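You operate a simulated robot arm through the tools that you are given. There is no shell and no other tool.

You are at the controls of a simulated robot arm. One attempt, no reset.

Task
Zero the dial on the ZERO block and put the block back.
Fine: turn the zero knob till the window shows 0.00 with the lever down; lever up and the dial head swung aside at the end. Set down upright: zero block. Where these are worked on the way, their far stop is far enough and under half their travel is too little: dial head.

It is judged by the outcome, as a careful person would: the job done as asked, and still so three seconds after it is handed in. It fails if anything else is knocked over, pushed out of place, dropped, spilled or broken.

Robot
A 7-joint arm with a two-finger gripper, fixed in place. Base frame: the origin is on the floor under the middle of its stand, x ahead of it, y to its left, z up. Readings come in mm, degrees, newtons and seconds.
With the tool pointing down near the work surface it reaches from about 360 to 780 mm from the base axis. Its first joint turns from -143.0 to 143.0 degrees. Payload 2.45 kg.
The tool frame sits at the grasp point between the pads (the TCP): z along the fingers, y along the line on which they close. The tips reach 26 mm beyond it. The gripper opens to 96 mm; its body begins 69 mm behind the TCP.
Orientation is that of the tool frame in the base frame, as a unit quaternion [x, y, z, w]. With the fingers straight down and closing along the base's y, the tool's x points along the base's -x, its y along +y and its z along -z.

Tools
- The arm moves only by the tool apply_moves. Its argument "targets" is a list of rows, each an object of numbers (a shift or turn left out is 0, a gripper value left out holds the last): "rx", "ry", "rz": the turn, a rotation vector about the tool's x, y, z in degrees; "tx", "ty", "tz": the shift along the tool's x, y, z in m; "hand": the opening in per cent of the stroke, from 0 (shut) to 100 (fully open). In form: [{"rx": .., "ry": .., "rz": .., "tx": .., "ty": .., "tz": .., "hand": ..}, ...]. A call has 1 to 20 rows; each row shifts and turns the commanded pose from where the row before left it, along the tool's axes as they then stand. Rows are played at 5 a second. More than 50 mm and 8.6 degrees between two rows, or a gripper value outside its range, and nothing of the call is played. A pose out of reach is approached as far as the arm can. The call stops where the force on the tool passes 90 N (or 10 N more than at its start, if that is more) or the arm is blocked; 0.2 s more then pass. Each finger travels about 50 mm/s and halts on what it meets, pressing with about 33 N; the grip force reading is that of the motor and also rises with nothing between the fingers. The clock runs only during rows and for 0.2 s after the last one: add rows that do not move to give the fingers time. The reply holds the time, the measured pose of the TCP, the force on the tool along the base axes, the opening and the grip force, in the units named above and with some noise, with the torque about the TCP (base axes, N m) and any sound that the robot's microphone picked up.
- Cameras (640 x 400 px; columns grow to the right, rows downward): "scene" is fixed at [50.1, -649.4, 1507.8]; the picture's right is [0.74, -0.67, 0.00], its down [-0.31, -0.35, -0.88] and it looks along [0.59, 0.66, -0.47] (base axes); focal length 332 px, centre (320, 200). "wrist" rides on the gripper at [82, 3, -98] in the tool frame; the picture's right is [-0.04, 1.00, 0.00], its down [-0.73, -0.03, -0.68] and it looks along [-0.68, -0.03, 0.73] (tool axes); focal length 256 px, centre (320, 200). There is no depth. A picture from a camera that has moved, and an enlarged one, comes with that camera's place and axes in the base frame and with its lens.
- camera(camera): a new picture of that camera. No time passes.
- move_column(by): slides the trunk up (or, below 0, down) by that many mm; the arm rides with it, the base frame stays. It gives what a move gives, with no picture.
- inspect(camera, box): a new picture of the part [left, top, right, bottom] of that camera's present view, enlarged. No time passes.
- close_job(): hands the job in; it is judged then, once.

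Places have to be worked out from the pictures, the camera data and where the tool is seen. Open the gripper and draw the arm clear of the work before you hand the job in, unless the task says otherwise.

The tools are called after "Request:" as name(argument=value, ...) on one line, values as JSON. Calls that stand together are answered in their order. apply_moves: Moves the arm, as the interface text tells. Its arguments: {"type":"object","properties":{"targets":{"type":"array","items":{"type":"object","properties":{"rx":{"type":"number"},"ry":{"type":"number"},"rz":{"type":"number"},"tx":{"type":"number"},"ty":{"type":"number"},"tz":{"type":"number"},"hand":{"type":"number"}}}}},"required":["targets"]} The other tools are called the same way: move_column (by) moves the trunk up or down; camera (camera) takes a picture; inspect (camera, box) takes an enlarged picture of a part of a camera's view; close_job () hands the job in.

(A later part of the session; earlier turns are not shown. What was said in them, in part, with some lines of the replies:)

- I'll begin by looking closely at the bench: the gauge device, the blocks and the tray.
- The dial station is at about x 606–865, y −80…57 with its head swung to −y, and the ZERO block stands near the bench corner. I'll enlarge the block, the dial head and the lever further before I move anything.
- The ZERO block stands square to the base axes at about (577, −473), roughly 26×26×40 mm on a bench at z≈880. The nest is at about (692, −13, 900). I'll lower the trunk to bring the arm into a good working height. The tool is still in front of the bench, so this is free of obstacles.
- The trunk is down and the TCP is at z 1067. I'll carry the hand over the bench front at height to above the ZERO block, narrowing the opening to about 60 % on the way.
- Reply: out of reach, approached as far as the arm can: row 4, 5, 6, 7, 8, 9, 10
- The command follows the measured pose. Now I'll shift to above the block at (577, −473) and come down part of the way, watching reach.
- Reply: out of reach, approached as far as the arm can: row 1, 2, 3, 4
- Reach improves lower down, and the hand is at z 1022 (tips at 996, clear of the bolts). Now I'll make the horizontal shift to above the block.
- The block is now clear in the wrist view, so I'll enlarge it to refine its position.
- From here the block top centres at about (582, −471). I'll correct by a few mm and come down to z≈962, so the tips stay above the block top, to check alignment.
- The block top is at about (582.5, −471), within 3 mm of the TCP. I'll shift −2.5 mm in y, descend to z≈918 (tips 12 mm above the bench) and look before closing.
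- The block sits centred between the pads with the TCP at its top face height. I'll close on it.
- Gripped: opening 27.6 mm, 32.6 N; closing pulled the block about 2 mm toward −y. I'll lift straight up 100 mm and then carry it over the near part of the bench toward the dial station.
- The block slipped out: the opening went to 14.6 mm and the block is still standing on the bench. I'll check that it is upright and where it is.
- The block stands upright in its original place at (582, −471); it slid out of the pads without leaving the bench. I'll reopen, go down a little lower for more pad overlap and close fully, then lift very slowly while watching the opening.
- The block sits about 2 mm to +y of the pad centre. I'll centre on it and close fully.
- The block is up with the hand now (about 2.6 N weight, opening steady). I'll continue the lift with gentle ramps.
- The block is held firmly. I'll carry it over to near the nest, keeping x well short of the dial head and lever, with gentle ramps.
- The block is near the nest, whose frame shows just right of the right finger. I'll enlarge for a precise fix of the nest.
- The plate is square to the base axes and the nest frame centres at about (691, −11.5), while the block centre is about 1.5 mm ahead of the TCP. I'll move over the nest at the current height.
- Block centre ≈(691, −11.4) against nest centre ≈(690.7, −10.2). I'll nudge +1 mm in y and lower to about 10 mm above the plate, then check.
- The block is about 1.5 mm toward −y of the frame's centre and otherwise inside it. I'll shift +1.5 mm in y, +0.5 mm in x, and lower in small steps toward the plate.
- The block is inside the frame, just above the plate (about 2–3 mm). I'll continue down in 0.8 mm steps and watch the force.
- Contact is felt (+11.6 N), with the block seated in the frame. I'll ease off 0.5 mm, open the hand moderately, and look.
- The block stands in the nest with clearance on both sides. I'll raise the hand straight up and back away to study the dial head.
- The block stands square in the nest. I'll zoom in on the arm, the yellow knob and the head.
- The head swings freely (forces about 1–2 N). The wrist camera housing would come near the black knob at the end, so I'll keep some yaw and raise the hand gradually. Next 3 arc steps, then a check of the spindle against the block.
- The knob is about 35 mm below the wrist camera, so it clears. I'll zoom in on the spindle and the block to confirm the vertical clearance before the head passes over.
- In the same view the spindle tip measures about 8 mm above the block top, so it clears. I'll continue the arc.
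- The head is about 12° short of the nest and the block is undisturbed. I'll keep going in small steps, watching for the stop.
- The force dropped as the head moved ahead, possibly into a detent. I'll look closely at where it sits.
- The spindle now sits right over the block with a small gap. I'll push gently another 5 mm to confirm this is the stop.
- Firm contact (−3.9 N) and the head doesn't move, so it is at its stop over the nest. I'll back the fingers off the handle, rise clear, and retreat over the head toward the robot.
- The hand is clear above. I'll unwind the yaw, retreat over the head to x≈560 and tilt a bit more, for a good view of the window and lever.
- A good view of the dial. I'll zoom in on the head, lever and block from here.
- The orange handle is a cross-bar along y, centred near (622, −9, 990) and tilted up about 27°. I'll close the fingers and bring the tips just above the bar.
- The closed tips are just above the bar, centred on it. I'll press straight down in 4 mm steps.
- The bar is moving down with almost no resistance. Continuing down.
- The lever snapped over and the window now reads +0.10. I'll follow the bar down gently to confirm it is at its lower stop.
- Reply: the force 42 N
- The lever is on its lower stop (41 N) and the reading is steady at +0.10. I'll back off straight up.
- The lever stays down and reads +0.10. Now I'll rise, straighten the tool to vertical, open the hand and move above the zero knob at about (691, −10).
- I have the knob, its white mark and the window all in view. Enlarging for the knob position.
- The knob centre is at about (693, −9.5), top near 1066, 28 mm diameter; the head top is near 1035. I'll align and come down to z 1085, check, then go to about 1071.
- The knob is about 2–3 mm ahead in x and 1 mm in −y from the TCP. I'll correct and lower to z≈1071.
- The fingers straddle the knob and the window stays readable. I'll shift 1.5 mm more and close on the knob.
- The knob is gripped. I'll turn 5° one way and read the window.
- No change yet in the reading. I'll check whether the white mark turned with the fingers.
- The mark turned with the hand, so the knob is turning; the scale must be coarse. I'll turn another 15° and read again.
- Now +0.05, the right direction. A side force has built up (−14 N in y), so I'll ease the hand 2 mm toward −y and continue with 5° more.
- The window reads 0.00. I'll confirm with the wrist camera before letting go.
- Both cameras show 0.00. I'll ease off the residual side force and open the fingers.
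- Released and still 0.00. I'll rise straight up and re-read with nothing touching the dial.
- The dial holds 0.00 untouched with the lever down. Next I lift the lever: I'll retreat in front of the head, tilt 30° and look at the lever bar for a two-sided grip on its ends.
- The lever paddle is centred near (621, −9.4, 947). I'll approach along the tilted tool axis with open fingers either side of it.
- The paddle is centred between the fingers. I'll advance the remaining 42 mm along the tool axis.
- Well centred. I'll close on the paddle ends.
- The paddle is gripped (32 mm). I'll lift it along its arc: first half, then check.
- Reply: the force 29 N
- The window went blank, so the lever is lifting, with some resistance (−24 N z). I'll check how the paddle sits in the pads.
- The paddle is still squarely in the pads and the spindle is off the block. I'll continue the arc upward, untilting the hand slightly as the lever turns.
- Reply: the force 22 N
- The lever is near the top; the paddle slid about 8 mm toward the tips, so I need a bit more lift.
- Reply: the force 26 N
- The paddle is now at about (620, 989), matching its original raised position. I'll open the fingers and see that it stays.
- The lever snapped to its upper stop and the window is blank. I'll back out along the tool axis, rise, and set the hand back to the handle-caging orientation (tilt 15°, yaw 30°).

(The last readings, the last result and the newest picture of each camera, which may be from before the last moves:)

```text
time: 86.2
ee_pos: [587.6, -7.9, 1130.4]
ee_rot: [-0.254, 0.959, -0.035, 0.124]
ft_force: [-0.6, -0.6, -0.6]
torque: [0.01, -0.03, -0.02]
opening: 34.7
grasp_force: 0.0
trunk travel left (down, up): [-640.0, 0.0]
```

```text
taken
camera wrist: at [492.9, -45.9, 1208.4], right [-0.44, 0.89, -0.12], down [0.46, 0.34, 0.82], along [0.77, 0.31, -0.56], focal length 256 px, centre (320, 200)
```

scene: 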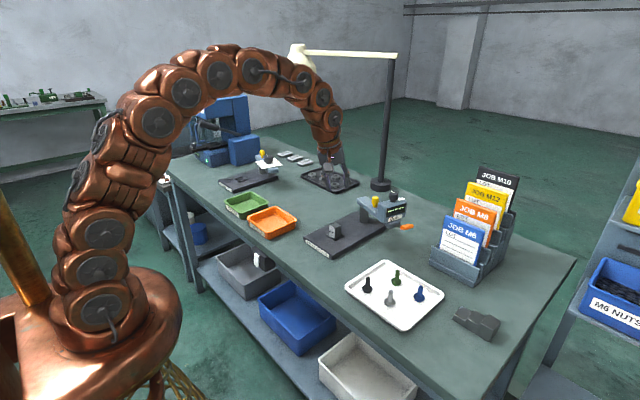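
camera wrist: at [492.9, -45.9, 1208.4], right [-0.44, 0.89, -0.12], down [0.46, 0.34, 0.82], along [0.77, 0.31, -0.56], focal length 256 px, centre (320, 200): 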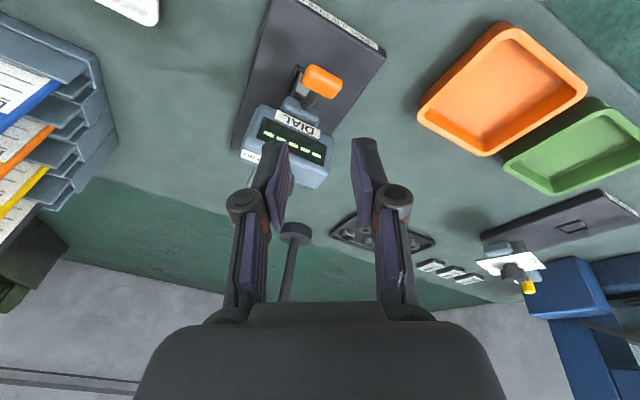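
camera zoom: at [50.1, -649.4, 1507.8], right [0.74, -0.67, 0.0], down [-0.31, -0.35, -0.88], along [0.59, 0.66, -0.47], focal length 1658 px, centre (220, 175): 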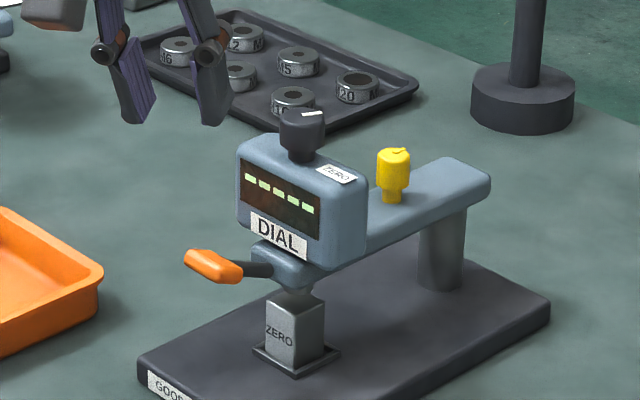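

The lever is up and the dial undisturbed. Now I'll move over the head to above the yellow handle.

Request:
apply_moves(targets=[{"tx": -0.0308, "ty": -0.017, "tz": 0.0116}, {"tx": -0.0308, "ty": -0.017, "tz": 0.0116}, {"tx": -0.0308, "ty": -0.017, "tz": 0.0116}, {"tx": -0.0308, "ty": -0.017, "tz": 0.0116}, {"tx": -0.0308, "ty": -0.017, "tz": 0.0116}, {}])

Request:
camera(camera="wrist")

Request:
inspect(camera="scene", box=[300, 140, 400, 245])

```text
time: 87.6
ee_pos: [772.2, -10.1, 1118.7]
ee_rot: [-0.254, 0.959, -0.034, 0.124]
ft_force: [0.1, -0.3, -0.6]
torque: [-0.03, 0.03, 0.03]
opening: 34.7
grasp_force: 0.1
trunk travel left (down, up): [-640.0, 0.0]
```

```text
taken
camera wrist: at [679.2, -48.0, 1196.6], right [-0.44, 0.89, -0.12], down [0.46, 0.34, 0.82], along [0.77, 0.31, -0.56], focal length 256 px, centre (320, 200)
```

wrist: 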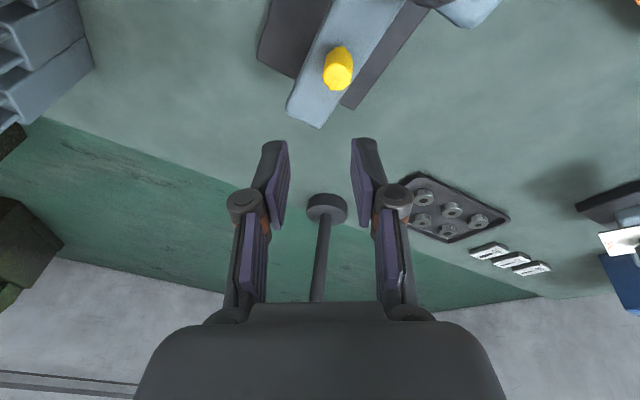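

```text
3.81 times, centred on (350, 192) of scene
camera zoom: at [50.1, -649.4, 1507.8], right [0.74, -0.67, 0.0], down [-0.31, -0.35, -0.88], along [0.59, 0.66, -0.47], focal length 1263 px, centre (206, 229)
```

zoom: 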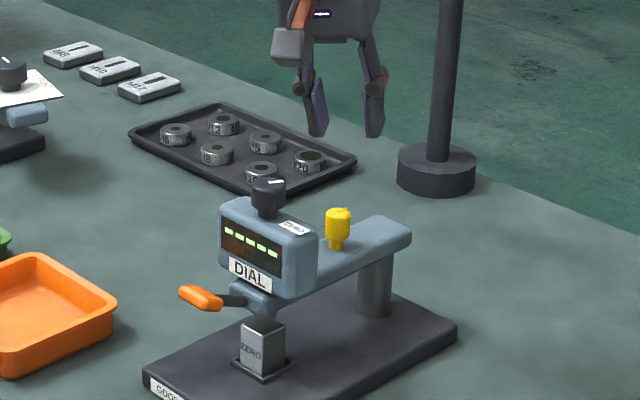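

I'll zoom to fix the handle's position relative to the fingers before descending.

Request:
inspect(camera="wrist", box=[260, 30, 420, 190])

Request:
inspect(camera="scene", box=[345, 165, 405, 215])

```text
2.50 times, centred on (340, 110) of wrist
camera zoom: at [679.2, -48.0, 1196.6], right [-0.44, 0.89, -0.12], down [0.46, 0.34, 0.82], along [0.77, 0.31, -0.56], focal length 640 px, centre (270, 425)
```

zoom: 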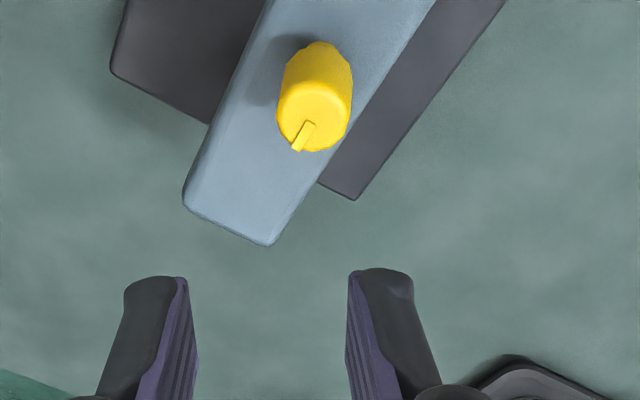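

```text
8.00 times, centred on (375, 190) of scene
camera zoom: at [50.1, -649.4, 1507.8], right [0.74, -0.67, 0.0], down [-0.31, -0.35, -0.88], along [0.59, 0.66, -0.47], focal length 2652 px, centre (-120, 280)
```

zoom: 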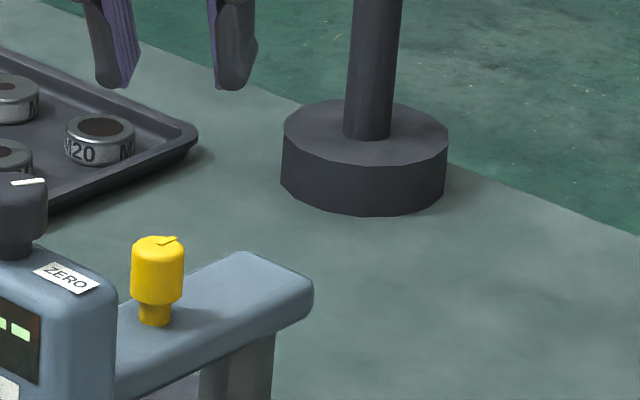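

The handle's at about (777, −9.6), and the tool axis lines up with it. I'll descend vertically in two stages.

Request:
apply_moves(targets=[{"tx": 0.0045, "ty": 0.0026, "tz": 0.0193}, {"tx": 0.0045, "ty": 0.0026, "tz": 0.0193}, {"tx": 0.0045, "ty": 0.0026, "tz": 0.0193}, {}])

Request:
inspect(camera="wrist", box=[200, 60, 440, 260])

Request:
inspect(camera="scene", box=[320, 160, 400, 230])

```text
time: 88.6
ee_pos: [772.9, -7.9, 1060.3]
ee_rot: [-0.253, 0.959, -0.034, 0.123]
ft_force: [0.3, -0.2, 0.2]
torque: [-0.01, -0.01, -0.01]
opening: 35.0
grasp_force: 0.0
trunk travel left (down, up): [-640.0, 0.0]
```

```text
2.00 times, centred on (320, 160) of wrist
camera zoom: at [678.6, -45.9, 1137.1], right [-0.44, 0.89, -0.12], down [0.46, 0.34, 0.82], along [0.77, 0.31, -0.56], focal length 512 px, centre (320, 280)
```

zoom: 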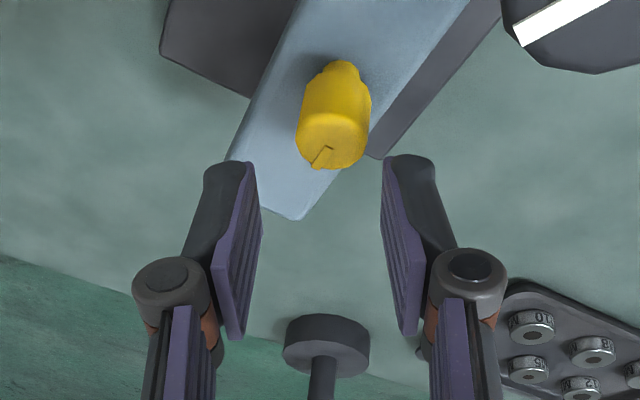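

```text
5.71 times, centred on (360, 195) of scene
camera zoom: at [50.1, -649.4, 1507.8], right [0.74, -0.67, 0.0], down [-0.31, -0.35, -0.88], along [0.59, 0.66, -0.47], focal length 1894 px, centre (91, 229)
```

zoom: 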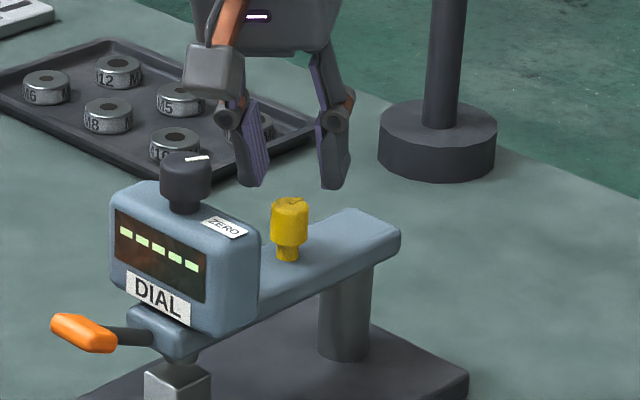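

Aligned. I'll descend the remaining 34 mm.

Request:
apply_moves(targets=[{"tx": 0.0025, "ty": 0.0015, "tz": 0.0109}, {"tx": 0.0025, "ty": 0.0015, "tz": 0.0109}, {"tx": 0.0025, "ty": 0.0015, "tz": 0.0109}, {}])

Request:
inspect(camera="wrist", box=[200, 60, 440, 260])

Request:
inspect(camera="scene", box=[320, 160, 400, 230])

```text
time: 89.6
ee_pos: [771.9, -8.1, 1026.4]
ee_rot: [-0.253, 0.959, -0.034, 0.124]
ft_force: [0.2, 0.5, -0.3]
torque: [0.0, -0.01, 0.0]
opening: 34.5
grasp_force: 0.2
trunk travel left (down, up): [-640.0, 0.0]
```

```text
2.00 times, centred on (320, 160) of wrist
camera zoom: at [678.2, -44.3, 1104.2], right [-0.44, 0.89, -0.12], down [0.46, 0.34, 0.82], along [0.77, 0.31, -0.56], focal length 512 px, centre (320, 280)
```

zoom: 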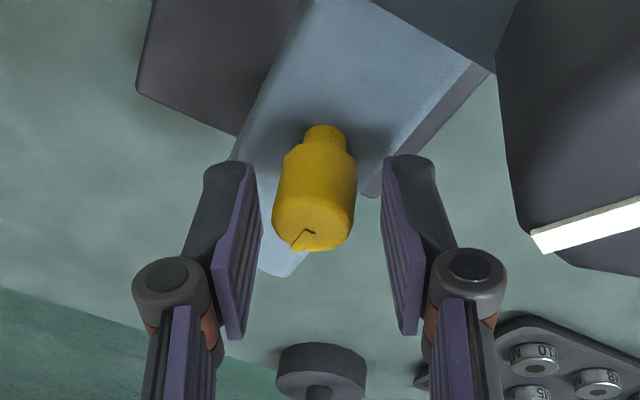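

```text
5.71 times, centred on (360, 195) of scene
camera zoom: at [50.1, -649.4, 1507.8], right [0.74, -0.67, 0.0], down [-0.31, -0.35, -0.88], along [0.59, 0.66, -0.47], focal length 1894 px, centre (91, 229)
```

zoom: 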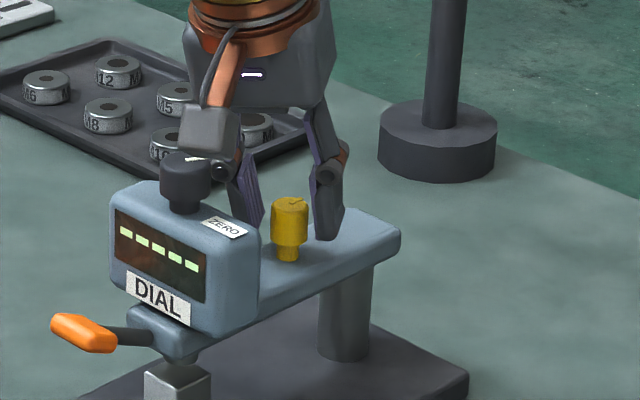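

The handle is caged. I'll now swing the head back: first three arc steps toward −y, watching for the detent.

Request:
apply_moves(targets=[{"tx": 0.00311, "ty": -0.0063, "tz": 0.0001}, {"tx": 0.00226, "ty": -0.00655, "tz": 0.00035}, {"tx": 0.00141, "ty": -0.00685, "tz": 0.0006}, {}])

Request:
inspect(camera="scene", box=[300, 160, 420, 250])

Request:
inspect(camera="wrist", box=[200, 60, 440, 260])

```text
time: 90.6
ee_pos: [776.2, -28.7, 1026.8]
ee_rot: [-0.253, 0.959, -0.035, 0.124]
ft_force: [-2.1, 0.5, 0.0]
torque: [0.02, 0.05, 0.0]
opening: 35.6
grasp_force: 1.3
trunk travel left (down, up): [-640.0, 0.0]
```

```text
4.44 times, centred on (360, 205) of scene
camera zoom: at [50.1, -649.4, 1507.8], right [0.74, -0.67, 0.0], down [-0.31, -0.35, -0.88], along [0.59, 0.66, -0.47], focal length 1473 px, centre (142, 178)
```

zoom: 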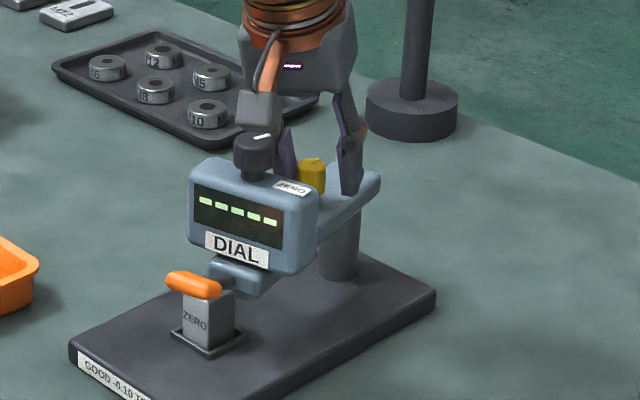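

```text
2.00 times, centred on (320, 160) of wrist
camera zoom: at [681.0, -64.9, 1104.3], right [-0.44, 0.89, -0.12], down [0.46, 0.34, 0.82], along [0.77, 0.31, -0.56], focal length 512 px, centre (320, 280)
```

zoom: 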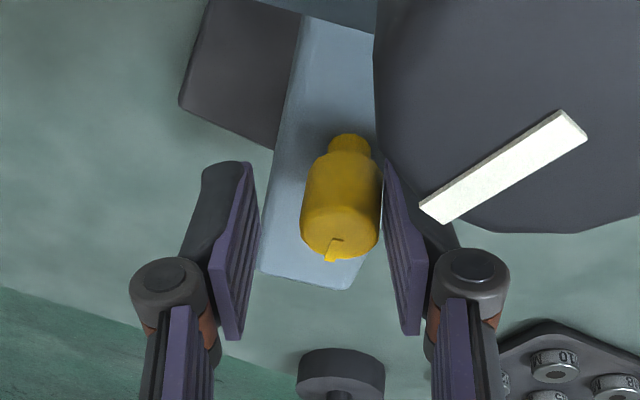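

Swinging back smoothly with the block untouched. Continuing with the next arc steps.

Request:
apply_moves(targets=[{"tx": 0.00053, "ty": -0.00696, "tz": 0.0008, "rz": -6.6}, {"tx": 0.00041, "ty": -0.00694, "tz": 0.001, "rz": -6.6}, {"tx": 0.00031, "ty": -0.00682, "tz": 0.0012, "rz": -7.2}, {}])

Request:
inspect(camera="scene", box=[300, 160, 420, 250])

Request:
inspect(camera="wrist", box=[200, 60, 440, 260])

```text
time: 91.6
ee_pos: [787.3, -45.0, 1026.9]
ee_rot: [-0.419, 0.899, -0.056, 0.116]
ft_force: [0.1, 0.7, -0.3]
torque: [0.01, -0.02, 0.0]
opening: 35.2
grasp_force: 0.5
trunk travel left (down, up): [-640.0, 0.0]
```

```text
4.44 times, centred on (360, 205) of scene
camera zoom: at [50.1, -649.4, 1507.8], right [0.74, -0.67, 0.0], down [-0.31, -0.35, -0.88], along [0.59, 0.66, -0.47], focal length 1473 px, centre (142, 178)
```

zoom: 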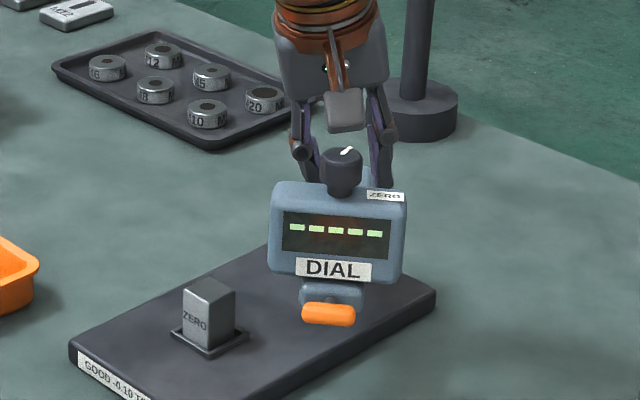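

```text
2.00 times, centred on (320, 160) of wrist
camera zoom: at [710.7, -105.5, 1109.3], right [-0.72, 0.67, -0.19], down [0.3, 0.55, 0.78], along [0.63, 0.5, -0.59], focal length 512 px, centre (320, 280)
```

zoom: 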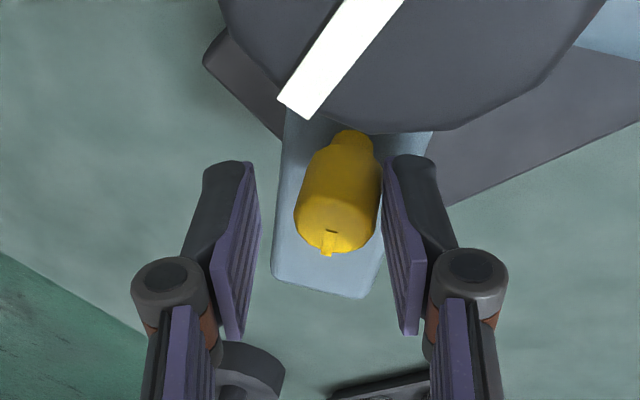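

About half-way. Continuing the next three arc steps.

Request:
apply_moves(targets=[{"tx": 0.00026, "ty": -0.00689, "tz": 0.0014, "rz": -7.2}, {"tx": 0.0002, "ty": -0.00685, "tz": 0.0015, "rz": -7.2}, {"tx": 0.00014, "ty": -0.00674, "tz": 0.0016, "rz": -7.2}, {}])

Request:
inspect(camera="scene", box=[300, 160, 420, 250])

Request:
inspect(camera="wrist", box=[200, 60, 440, 260])

```text
time: 92.6
ee_pos: [805.5, -56.4, 1025.8]
ee_rot: [-0.581, 0.803, -0.077, 0.104]
ft_force: [-1.4, 0.8, -0.4]
torque: [-0.03, -0.03, 0.0]
opening: 35.2
grasp_force: 0.5
trunk travel left (down, up): [-640.0, 0.0]
```

```text
4.44 times, centred on (360, 205) of scene
camera zoom: at [50.1, -649.4, 1507.8], right [0.74, -0.67, 0.0], down [-0.31, -0.35, -0.88], along [0.59, 0.66, -0.47], focal length 1473 px, centre (142, 178)
```

zoom: 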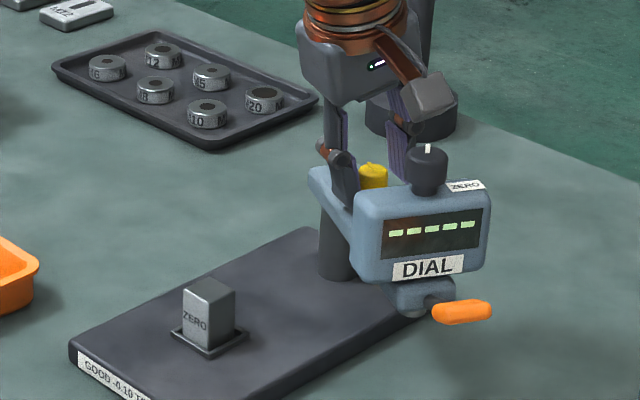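

```text
2.00 times, centred on (320, 160) of wrist
camera zoom: at [753.0, -132.4, 1114.3], right [-0.9, 0.35, -0.24], down [0.08, 0.69, 0.72], along [0.42, 0.63, -0.65], focal length 512 px, centre (320, 280)
```

zoom: 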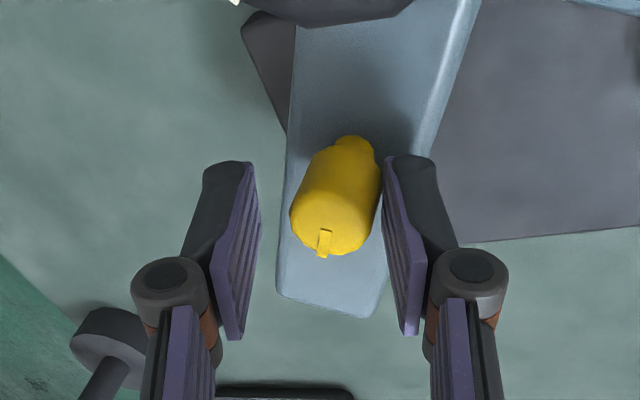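

Nearly aside. I'll continue to push in the last steps toward the outer stop, watching forces and reach.

Request:
apply_moves(targets=[{"tx": 9e-05, "ty": -0.0068, "tz": 0.0017}, {"tx": -0.0006, "ty": -0.0067, "tz": 0.0017}, {}])

Request:
inspect(camera="scene", box=[300, 160, 420, 250])

Request:
inspect(camera="wrist", box=[200, 60, 440, 260])

```text
time: 93.4
ee_pos: [818.1, -60.5, 1027.5]
ee_rot: [-0.579, 0.805, -0.078, 0.104]
ft_force: [-6.7, -0.7, 2.4]
torque: [-0.02, 0.19, 0.01]
opening: 38.4
grasp_force: 3.2
trunk travel left (down, up): [-640.0, 0.0]
```

```text
4.44 times, centred on (360, 205) of scene
camera zoom: at [50.1, -649.4, 1507.8], right [0.74, -0.67, 0.0], down [-0.31, -0.35, -0.88], along [0.59, 0.66, -0.47], focal length 1473 px, centre (142, 178)
```

zoom: 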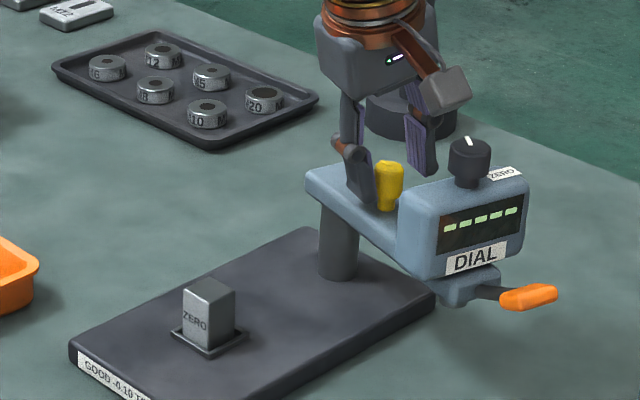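

```text
2.00 times, centred on (320, 160) of wrist
camera zoom: at [766.8, -136.1, 1115.6], right [-0.9, 0.35, -0.24], down [0.08, 0.69, 0.72], along [0.42, 0.63, -0.65], focal length 512 px, centre (320, 280)
```

zoom: 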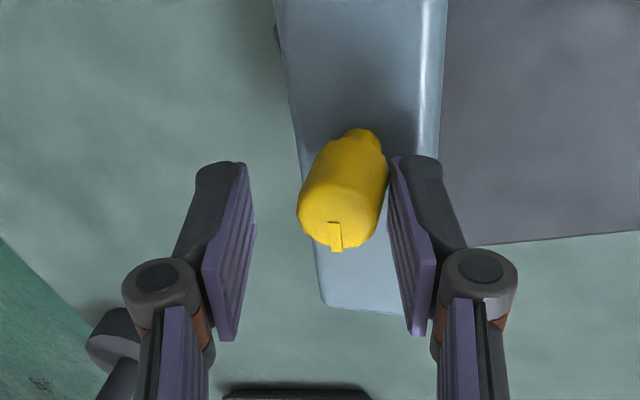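

The head is back at its outer stop (−6.7 N; the black knob is at its original pixel position). I'll ease back, rise off the handle and retreat.

Request:
apply_moves(targets=[{"ty": 0.004, "tz": -0.001}, {"tx": -0.0012, "ty": -0.0037, "tz": -0.0145}, {"tx": -0.0012, "ty": -0.0037, "tz": -0.0145}, {"tx": -0.00135, "ty": 0.0282, "tz": -0.0174}, {"tx": -0.00135, "ty": 0.0282, "tz": -0.0174}, {"tx": -0.00135, "ty": 0.0282, "tz": -0.0174}, {}])

Request:
inspect(camera="scene", box=[300, 140, 420, 250])

Request:
camera(camera="wrist")

```text
time: 95.0
ee_pos: [723.9, -27.6, 1087.2]
ee_rot: [-0.581, 0.804, -0.077, 0.103]
ft_force: [0.3, 0.2, 0.2]
torque: [0.01, 0.0, -0.03]
opening: 34.6
grasp_force: 0.1
trunk travel left (down, up): [-640.0, 0.0]
```

```text
3.64 times, centred on (360, 195) of scene
camera zoom: at [50.1, -649.4, 1507.8], right [0.74, -0.67, 0.0], down [-0.31, -0.35, -0.88], along [0.59, 0.66, -0.47], focal length 1206 px, centre (174, 218)
```

zoom: 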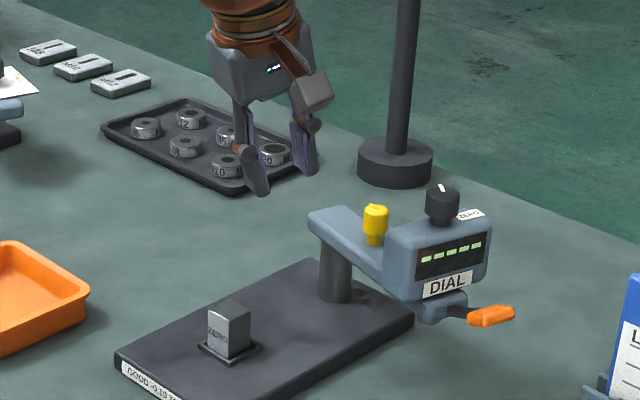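

```text
taken
camera wrist: at [672.9, -102.4, 1175.8], right [-0.9, 0.35, -0.24], down [0.08, 0.69, 0.72], along [0.42, 0.63, -0.65], focal length 256 px, centre (320, 200)
```

wrist: 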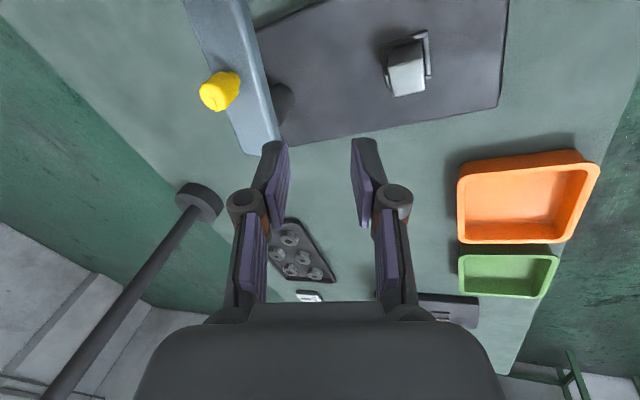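

The head is aside, the lever up and the block is standing in the nest. I'll unwind the yaw and tilt to vertical, open the hand to the pick width and move above the nest.

Request:
apply_moves(targets=[{"rz": 8, "hand": 60}, {"rz": 8}, {"rz": 8}, {"rz": 8}, {"rz": 8}, {"rz": 8}, {"rz": 8}, {"rz": 8}, {"rz": 7.7}, {"ry": 7.4}, {"ry": 7.3}, {"tx": 0.017, "ty": 0.009}, {"tx": 0.017, "ty": 0.009, "tz": 0.02}, {}])

Request:
camera(camera="wrist")

Request:
inspect(camera="wrist", box=[250, 20, 390, 180])

```text
time: 98.0
ee_pos: [690.0, -10.3, 1066.0]
ee_rot: [0.0, 1.0, -0.001, 0.002]
ft_force: [0.7, -0.5, 0.0]
torque: [-0.01, 0.04, 0.0]
opening: 57.7
grasp_force: 0.0
trunk travel left (down, up): [-640.0, 0.0]
```

```text
taken
camera wrist: at [610.1, -6.1, 1165.1], right [0.04, 1.0, 0.0], down [0.73, -0.03, 0.68], along [0.68, -0.03, -0.73], focal length 256 px, centre (320, 200)
```

wrist: 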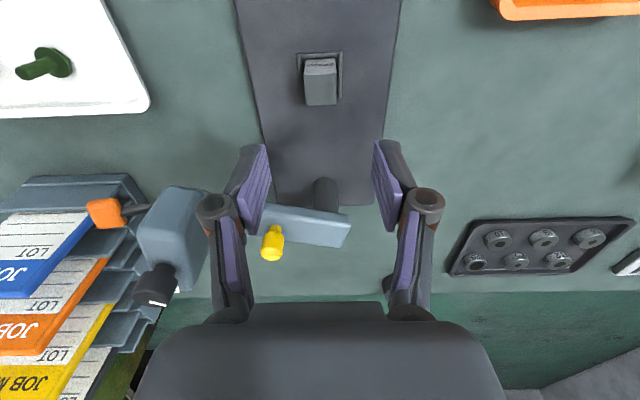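

```text
2.50 times, centred on (320, 100) of wrist
camera zoom: at [610.1, -6.1, 1165.1], right [0.04, 1.0, 0.0], down [0.73, -0.03, 0.68], along [0.68, -0.03, -0.73], focal length 640 px, centre (320, 450)
```

zoom: 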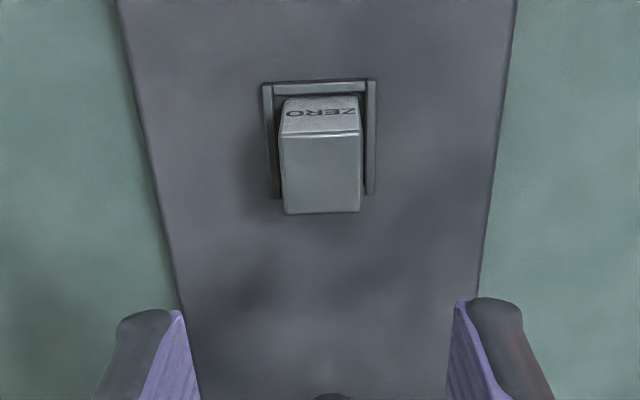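

The block top is at (690, −10), right under the TCP. I'll descend to about z 936 with the fingers outside the frame.

Request:
apply_moves(targets=[{"tz": 0.03}, {"tz": 0.03}, {"tz": 0.025}, {"tz": 0.02}, {"tz": 0.015}, {"tz": 0.01}, {}])

Request:
inspect(camera="wrist", box=[200, 60, 440, 260])

Request:
inspect(camera="scene", box=[300, 190, 380, 245])

```text
time: 99.6
ee_pos: [692.5, -10.5, 935.4]
ee_rot: [0.001, 1.0, -0.002, 0.0]
ft_force: [-0.4, -0.8, -0.2]
torque: [-0.01, 0.03, -0.02]
opening: 57.3
grasp_force: 0.0
trunk travel left (down, up): [-640.0, 0.0]
```

```text
2.00 times, centred on (320, 160) of wrist
camera zoom: at [611.3, -6.3, 1034.4], right [0.04, 1.0, 0.0], down [0.73, -0.03, 0.68], along [0.68, -0.03, -0.73], focal length 512 px, centre (320, 280)
```

zoom: 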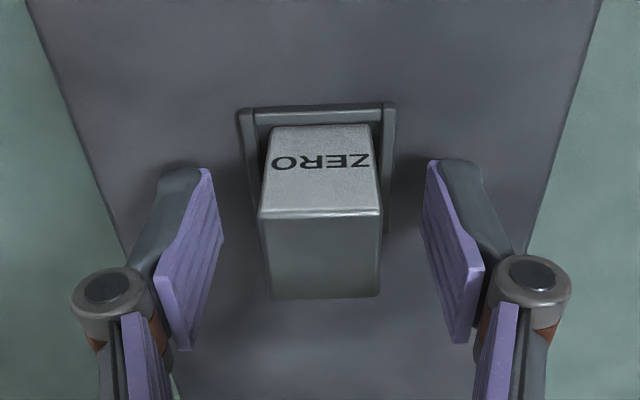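

```text
7.27 times, centred on (340, 218) of scene
camera zoom: at [50.1, -649.4, 1507.8], right [0.74, -0.67, 0.0], down [-0.31, -0.35, -0.88], along [0.59, 0.66, -0.47], focal length 2411 px, centre (174, 73)
```

zoom: 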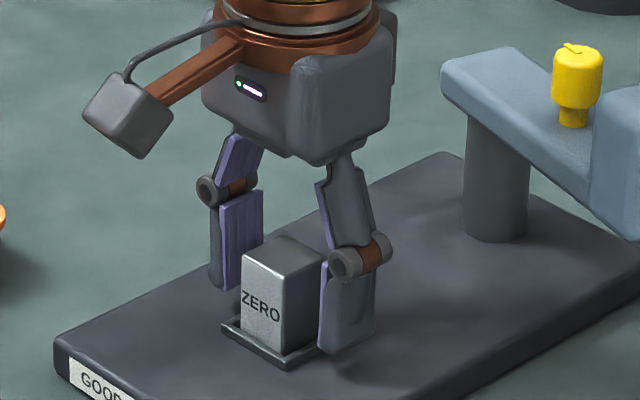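

Well placed around the block. I'll shift back 1.5 mm in x, close, and lift a few mm very slowly.

Request:
apply_moves(targets=[{"tx": 0.0015}, {"hand": 0}, {"hand": 0}, {"hand": 0}, {"hand": 0}, {"hand": 0}, {"hand": 0}])

Request:
inspect(camera="wrist", box=[200, 60, 440, 260])

```text
time: 101.2
ee_pos: [690.3, -9.7, 935.8]
ee_rot: [0.001, 1.0, -0.002, 0.001]
ft_force: [1.2, 0.7, 1.6]
torque: [0.02, -0.09, 0.0]
opening: 27.4
grasp_force: 33.1
trunk travel left (down, up): [-640.0, 0.0]
```

```text
2.00 times, centred on (320, 160) of wrist
camera zoom: at [609.7, -6.6, 1034.9], right [0.04, 1.0, 0.0], down [0.73, -0.03, 0.68], along [0.68, -0.03, -0.73], focal length 512 px, centre (320, 280)
```

zoom: 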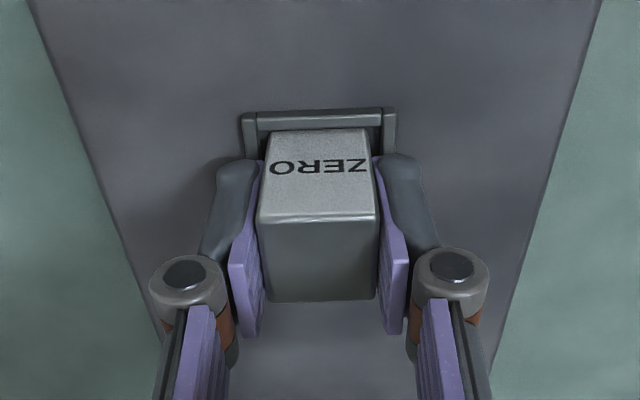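

Gripped at 27.4 mm and 33 N. Slow lift next.

Request:
apply_moves(targets=[{"tz": -0.001}, {"tz": -0.001}, {"tz": -0.001}, {"tz": -0.001}, {"tz": -0.0015}, {"tz": -0.002}, {"tz": -0.003}, {"tz": -0.004}, {"tz": -0.005}, {}])

Request:
inspect(camera="wrist", box=[200, 60, 440, 260])

Request:
inspect(camera="scene", box=[300, 190, 380, 245])

```text
time: 103.4
ee_pos: [689.2, -10.5, 955.7]
ee_rot: [0.001, 1.0, -0.002, 0.0]
ft_force: [-0.5, -0.7, -3.1]
torque: [0.04, 0.02, 0.06]
opening: 27.7
grasp_force: 32.7
trunk travel left (down, up): [-640.0, 0.0]
```

```text
2.00 times, centred on (320, 160) of wrist
camera zoom: at [608.7, -6.9, 1055.1], right [0.04, 1.0, 0.0], down [0.73, -0.03, 0.68], along [0.68, -0.03, -0.73], focal length 512 px, centre (320, 280)
```

zoom: 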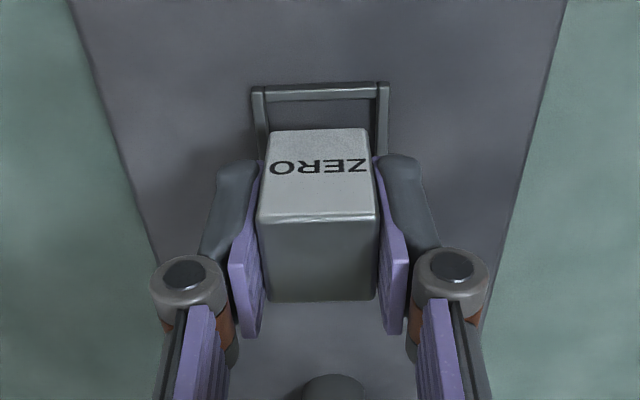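

```text
7.27 times, centred on (340, 218) of scene
camera zoom: at [50.1, -649.4, 1507.8], right [0.74, -0.67, 0.0], down [-0.31, -0.35, -0.88], along [0.59, 0.66, -0.47], focal length 2411 px, centre (174, 73)
```

zoom: 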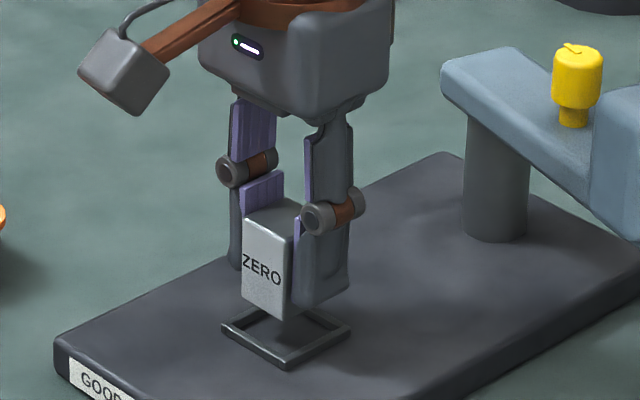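

The block is in hand (3 N). I'll continue the lift with a gentle ramp, then carry it back the way it came.

Request:
apply_moves(targets=[{"tz": -0.005}, {"tz": -0.006}, {"tz": -0.007}, {"tz": -0.008}, {"tz": -0.008}, {"tz": -0.006}, {"tz": -0.004}, {"tz": -0.003}, {"tx": 0.004, "ty": -0.003}, {"tx": 0.008, "ty": -0.006}, {"tx": 0.01, "ty": -0.008}, {"tx": 0.01, "ty": -0.008}, {"tx": 0.01, "ty": -0.008}, {"tx": 0.006, "ty": -0.006}, {"tx": 0.003, "ty": -0.003}, {}])

Request:
camera(camera="wrist")

```text
time: 106.8
ee_pos: [638.6, -51.8, 1003.2]
ee_rot: [0.001, 1.0, -0.001, 0.001]
ft_force: [0.9, -1.1, -2.7]
torque: [-0.02, 0.0, 0.01]
opening: 27.8
grasp_force: 33.2
trunk travel left (down, up): [-640.0, 0.0]
```

```text
taken
camera wrist: at [557.2, -48.5, 1102.0], right [0.04, 1.0, 0.0], down [0.73, -0.03, 0.68], along [0.68, -0.03, -0.73], focal length 256 px, centre (320, 200)
```

wrist: 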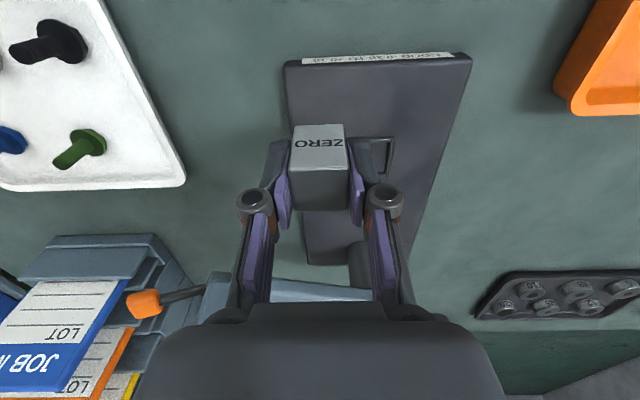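

Carrying the block back over the near side of the bench to its original spot.

Request:
apply_moves(targets=[{"tx": 0.0007, "ty": -0.005}, {"tx": 0.0013, "ty": -0.01}, {"tx": 0.002, "ty": -0.015}, {"tx": 0.0027, "ty": -0.02}, {"tx": 0.0033, "ty": -0.025}, {"tx": 0.0033, "ty": -0.025}, {"tx": 0.0033, "ty": -0.025}, {"tx": 0.0033, "ty": -0.025}, {"tx": 0.0033, "ty": -0.025}, {"tx": 0.0033, "ty": -0.025}, {"tx": 0.0033, "ty": -0.025}, {"tx": 0.0033, "ty": -0.025}, {"tx": 0.0033, "ty": -0.025}, {"tx": 0.0033, "ty": -0.025}, {"tx": 0.0033, "ty": -0.025}, {"tx": 0.0033, "ty": -0.025}, {"tx": 0.0033, "ty": -0.025}, {"tx": 0.0027, "ty": -0.02}, {"tx": 0.0016, "ty": -0.012}, {"tx": 0.0008, "ty": -0.006}])

Request:
camera(camera="wrist")

Request:
camera(camera="scene")

```text
time: 111.0
ee_pos: [582.7, -464.7, 1003.5]
ee_rot: [0.002, 1.0, -0.001, 0.001]
ft_force: [0.2, 0.0, -1.9]
torque: [0.0, -0.01, -0.01]
opening: 27.3
grasp_force: 32.5
trunk travel left (down, up): [-640.0, 0.0]
```

```text
taken
camera wrist: at [502.3, -461.3, 1103.4], right [0.04, 1.0, 0.0], down [0.73, -0.03, 0.68], along [0.68, -0.03, -0.73], focal length 256 px, centre (320, 200)
```

wrist: 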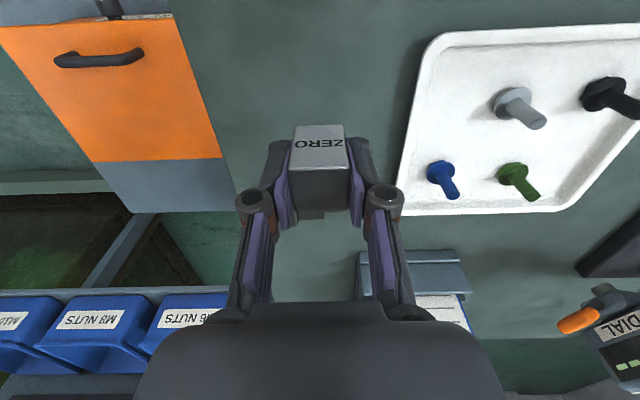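

```text
taken
```

scene: 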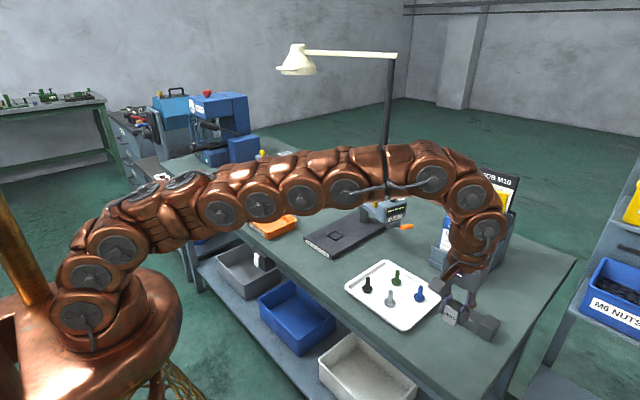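

About 6 mm short in y. I'll correct and lower to a few mm above the bench, then check against the original position.

Request:
apply_moves(targets=[{"ty": -0.003, "tz": 0.004}, {"ty": -0.003, "tz": 0.008}, {"tz": 0.01}, {"tz": 0.01}, {"tz": 0.01}, {"tz": 0.01}, {"tz": 0.01}, {"tz": 0.01}, {"tz": 0.005}, {"tz": 0.003}, {}])

Request:
inspect(camera="scene", box=[425, 320, 473, 362])

Request:
inspect(camera="wrist", box=[180, 80, 460, 300])

```text
time: 113.4
ee_pos: [583.3, -470.6, 923.9]
ee_rot: [0.001, 1.0, -0.001, 0.001]
ft_force: [0.0, 0.1, -2.3]
torque: [-0.01, -0.02, 0.04]
opening: 27.7
grasp_force: 33.0
trunk travel left (down, up): [-640.0, 0.0]
```

```text
9.52 times, centred on (449, 341) of scene
camera zoom: at [50.1, -649.4, 1507.8], right [0.74, -0.67, 0.0], down [-0.31, -0.35, -0.88], along [0.59, 0.66, -0.47], focal length 3157 px, centre (-909, -1143)
```

zoom: 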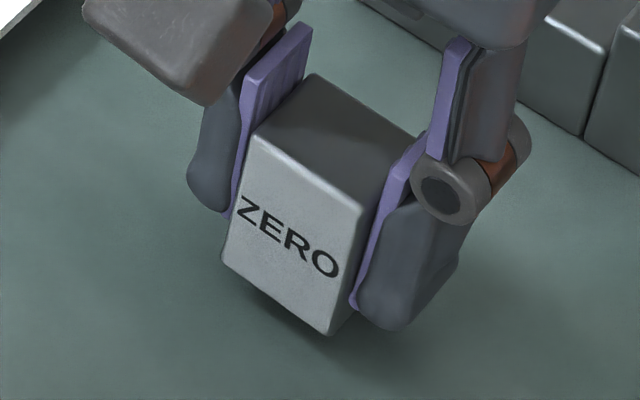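

```text
1.82 times, centred on (320, 190) of wrist
camera zoom: at [502.4, -467.4, 1023.2], right [0.04, 1.0, 0.0], down [0.73, -0.03, 0.68], along [0.68, -0.03, -0.73], focal length 465 px, centre (320, 218)
```

zoom: 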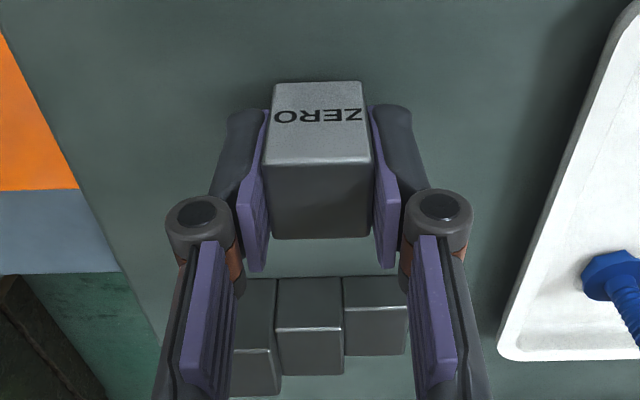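

Compared with the original picture the block is about 2 mm off to the right (+x, −y). I'll correct that and lower in small steps to contact.

Request:
apply_moves(targets=[{"tx": 0.0017, "ty": 0.0016}, {"tz": 0.0015}, {"tz": 0.0015}, {"tz": 0.0012}, {"tz": 0.001}, {}])

Request:
inspect(camera="scene", box=[425, 320, 473, 362])

```text
time: 114.8
ee_pos: [581.5, -469.8, 918.5]
ee_rot: [0.001, 1.0, -0.001, 0.001]
ft_force: [-1.1, 0.7, -1.7]
torque: [-0.01, 0.03, 0.02]
opening: 27.5
grasp_force: 33.3
trunk travel left (down, up): [-640.0, 0.0]
```

```text
9.52 times, centred on (449, 341) of scene
camera zoom: at [50.1, -649.4, 1507.8], right [0.74, -0.67, 0.0], down [-0.31, -0.35, -0.88], along [0.59, 0.66, -0.47], focal length 3157 px, centre (-909, -1143)
```

zoom: 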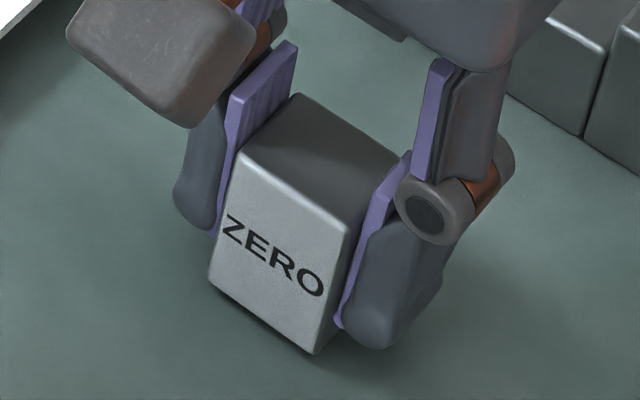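

The position now matches the original pixels to within a millimetre, with about 2 mm still to go down. Lowering to contact.

Request:
apply_moves(targets=[{"tz": 0.0008}, {"tz": 0.0007}, {}])

```text
time: 115.6
ee_pos: [582.1, -469.8, 916.7]
ee_rot: [0.002, 1.0, -0.001, 0.001]
ft_force: [0.9, -0.7, -2.3]
torque: [0.0, 0.01, 0.02]
opening: 27.4
grasp_force: 33.2
trunk travel left (down, up): [-640.0, 0.0]
```

Request:
apply_moves(targets=[{"tz": 0.0006}, {"tz": 0.0005}, {}])

Request:
inspect(camera="scene", box=[425, 320, 473, 362])

```text
time: 116.4
ee_pos: [581.0, -469.9, 916.5]
ee_rot: [0.001, 1.0, -0.001, 0.001]
ft_force: [0.4, 1.2, -2.1]
torque: [-0.01, -0.01, -0.02]
opening: 27.8
grasp_force: 32.8
trunk travel left (down, up): [-640.0, 0.0]
```

```text
9.52 times, centred on (449, 341) of scene
camera zoom: at [50.1, -649.4, 1507.8], right [0.74, -0.67, 0.0], down [-0.31, -0.35, -0.88], along [0.59, 0.66, -0.47], focal length 3157 px, centre (-909, -1143)
```

zoom: 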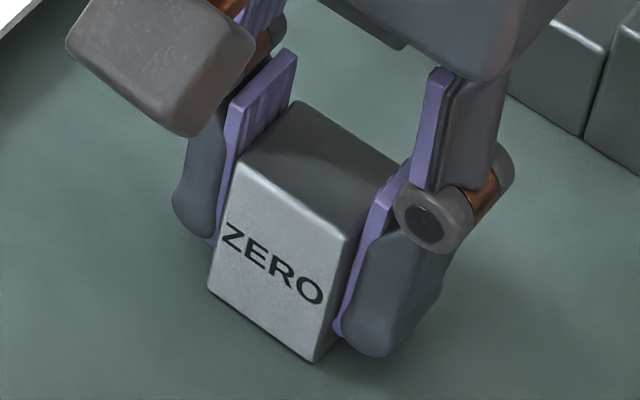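

Very close to the bench, but the weight is still on the hand. Another 0.5–1 mm.

Request:
apply_moves(targets=[{"tz": 0.0005}, {"tz": 0.0004}, {}])

```text
time: 117.2
ee_pos: [581.0, -469.1, 915.3]
ee_rot: [0.001, 1.0, -0.002, 0.001]
ft_force: [-0.9, 0.4, 0.1]
torque: [0.01, 0.01, 0.01]
opening: 27.5
grasp_force: 33.2
trunk travel left (down, up): [-640.0, 0.0]
```

The weight has transferred to the bench (force about 0). I'll open the fingers.

Request:
apply_moves(targets=[{"tz": 0.0002}, {"hand": 35}, {"hand": 50}, {"hand": 60}, {}])

Request:
inspect(camera="scene", box=[425, 320, 473, 362])

Request:
inspect(camera="wrist", box=[180, 80, 460, 300])

```text
time: 118.4
ee_pos: [581.5, -470.2, 915.5]
ee_rot: [0.0, 1.0, -0.001, 0.001]
ft_force: [0.4, -0.1, -0.2]
torque: [0.0, 0.01, 0.02]
opening: 57.9
grasp_force: 0.0
trunk travel left (down, up): [-640.0, 0.0]
```

```text
9.52 times, centred on (449, 341) of scene
camera zoom: at [50.1, -649.4, 1507.8], right [0.74, -0.67, 0.0], down [-0.31, -0.35, -0.88], along [0.59, 0.66, -0.47], focal length 3157 px, centre (-909, -1143)
```

zoom: 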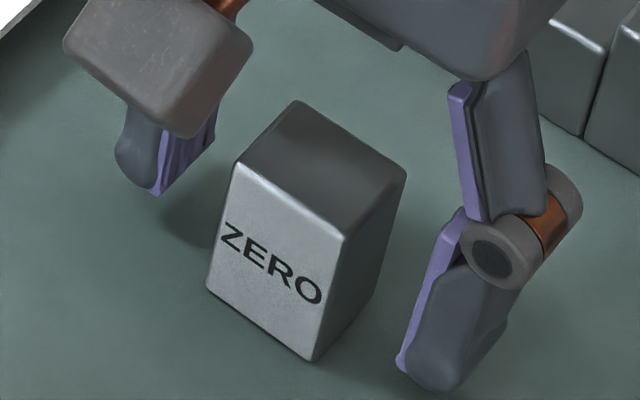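

```text
1.82 times, centred on (320, 190) of wrist
camera zoom: at [500.5, -465.9, 1014.6], right [0.04, 1.0, 0.0], down [0.73, -0.03, 0.68], along [0.68, -0.03, -0.73], focal length 465 px, centre (320, 218)
```

zoom: 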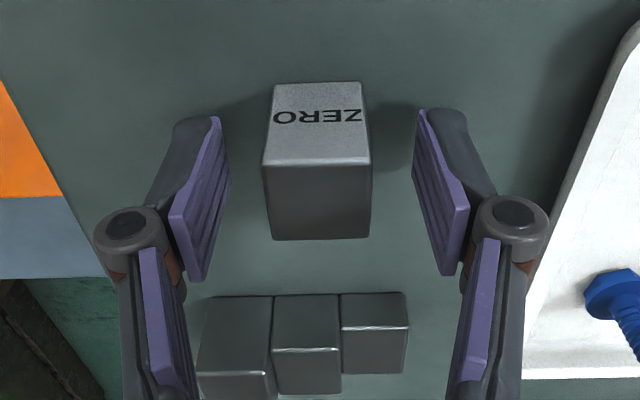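

The block stands upright on its original spot; its corners match the first picture. I'll rise straight up and withdraw the arm clear of the bench.

Request:
apply_moves(targets=[{"tz": -0.01}, {"tz": -0.02}, {"tz": -0.03}, {"tz": -0.03}, {"tz": -0.015}, {"tx": 0.01, "ty": 0.03}, {"tx": 0.012, "ty": 0.035}, {"tx": 0.012, "ty": 0.035, "tz": -0.005}, {"tx": 0.015, "ty": 0.035, "tz": -0.005}, {"tx": 0.015, "ty": 0.035, "tz": -0.01}, {"tx": 0.015, "ty": 0.035, "tz": -0.01}, {"tx": 0.02, "ty": 0.035, "tz": -0.015}, {"tx": 0.02, "ty": 0.035, "tz": -0.015}, {"tx": 0.02, "ty": 0.035, "tz": -0.015}, {"tx": 0.02, "ty": 0.035, "tz": -0.015}, {"tx": 0.02, "ty": 0.035, "tz": -0.015}, {}])

Request:
camera(camera="scene")

Request:
inspect(camera="scene", box=[300, 170, 430, 260])

Request:
inspect(camera="scene", box=[340, 250, 520, 365])

```text
time: 122.0
ee_pos: [401.4, -91.0, 1127.1]
ee_rot: [0.001, 1.0, -0.002, 0.001]
ft_force: [-1.1, 0.0, 0.0]
torque: [-0.03, 0.0, 0.02]
opening: 57.5
grasp_force: 0.0
trunk travel left (down, up): [-640.0, 0.0]
```

```text
taken
```

scene: 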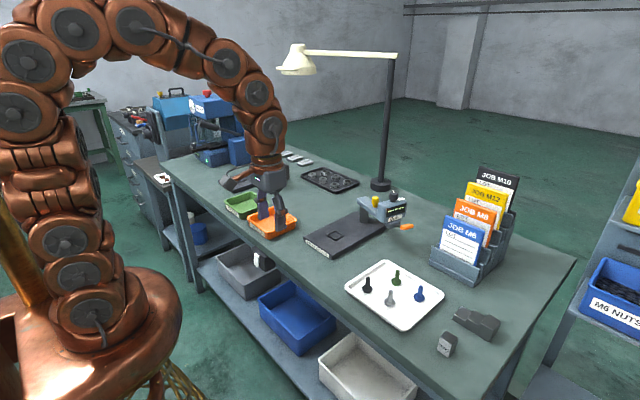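

```text
4.44 times, centred on (365, 215) of scene
camera zoom: at [50.1, -649.4, 1507.8], right [0.74, -0.67, 0.0], down [-0.31, -0.35, -0.88], along [0.59, 0.66, -0.47], focal length 1473 px, centre (120, 133)
```

zoom: 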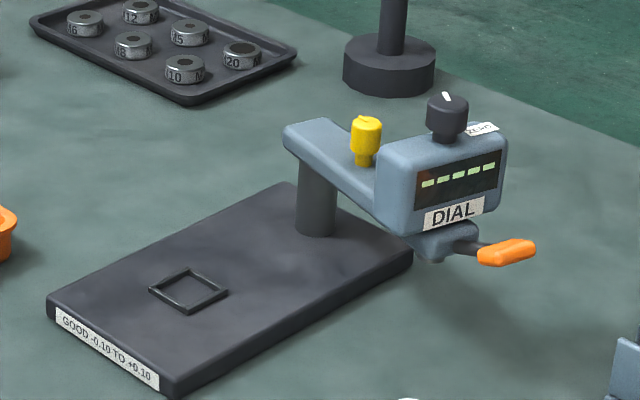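

```text
3.48 times, centred on (430, 308) of scene
camera zoom: at [50.1, -649.4, 1507.8], right [0.74, -0.67, 0.0], down [-0.31, -0.35, -0.88], along [0.59, 0.66, -0.47], focal length 1153 px, centre (-63, -174)
```

zoom: 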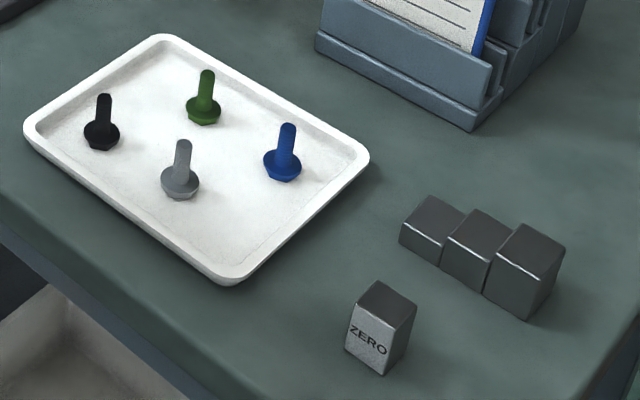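

Everything checks out: head aside, lever up, the knob mark consistent with the zeroed setting, the block upright in its place, and the tray, other blocks and rack unmoved. I'll open the gripper fully and take a last look before handing in.

Request:
apply_moves(targets=[{"hand": 100}, {}, {}, {}])

Request:
inspect(camera="scene", box=[180, 130, 430, 290])

```text
time: 123.0
ee_pos: [403.3, -90.2, 1126.9]
ee_rot: [0.0, 1.0, -0.002, 0.001]
ft_force: [0.4, -0.1, -1.0]
torque: [0.02, -0.01, 0.01]
opening: 96.0
grasp_force: 0.1
trunk travel left (down, up): [-640.0, 0.0]
```

```text
2.50 times, centred on (305, 210) of scene
camera zoom: at [50.1, -649.4, 1507.8], right [0.74, -0.67, 0.0], down [-0.31, -0.35, -0.88], along [0.59, 0.66, -0.47], focal length 829 px, centre (358, 175)
```

zoom: 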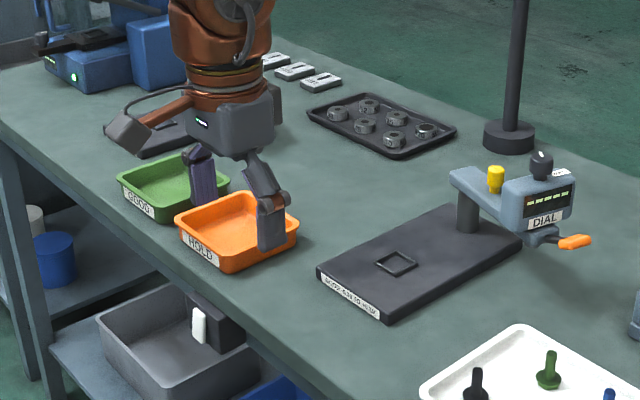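

The arm is clear, in front of and high above the bench, with the gripper open and everything else undisturbed. Handing the job in.

Request:
close_job()

```text
The job is handed in.
```

The dial is zeroed on the ZERO block, and the block is back upright in its original spot. I've handed the job in.

- **Zeroing:** with the block in the nest and the lever down, the window first read +0.10. I turned the zero knob until it read 0.00. It still read 0.00 after I let go and backed the hand away.
- **End state:** the lever is up and the dial head is back at its outer stop. The block's corners match the first picture.
- **Everything else:** the last pictures show the tray, the other blocks and the card rack where they were. The gripper is open and the arm is clear of the bench.

Two things happened along the way:

- **Arm sagged:** the arm ran out of reach and dipped over the tray without touching it.
- **Block slipped:** on the first lift the block slid out of the fingers. It stayed upright in place, so I gripped it lower and lifted more slowly.
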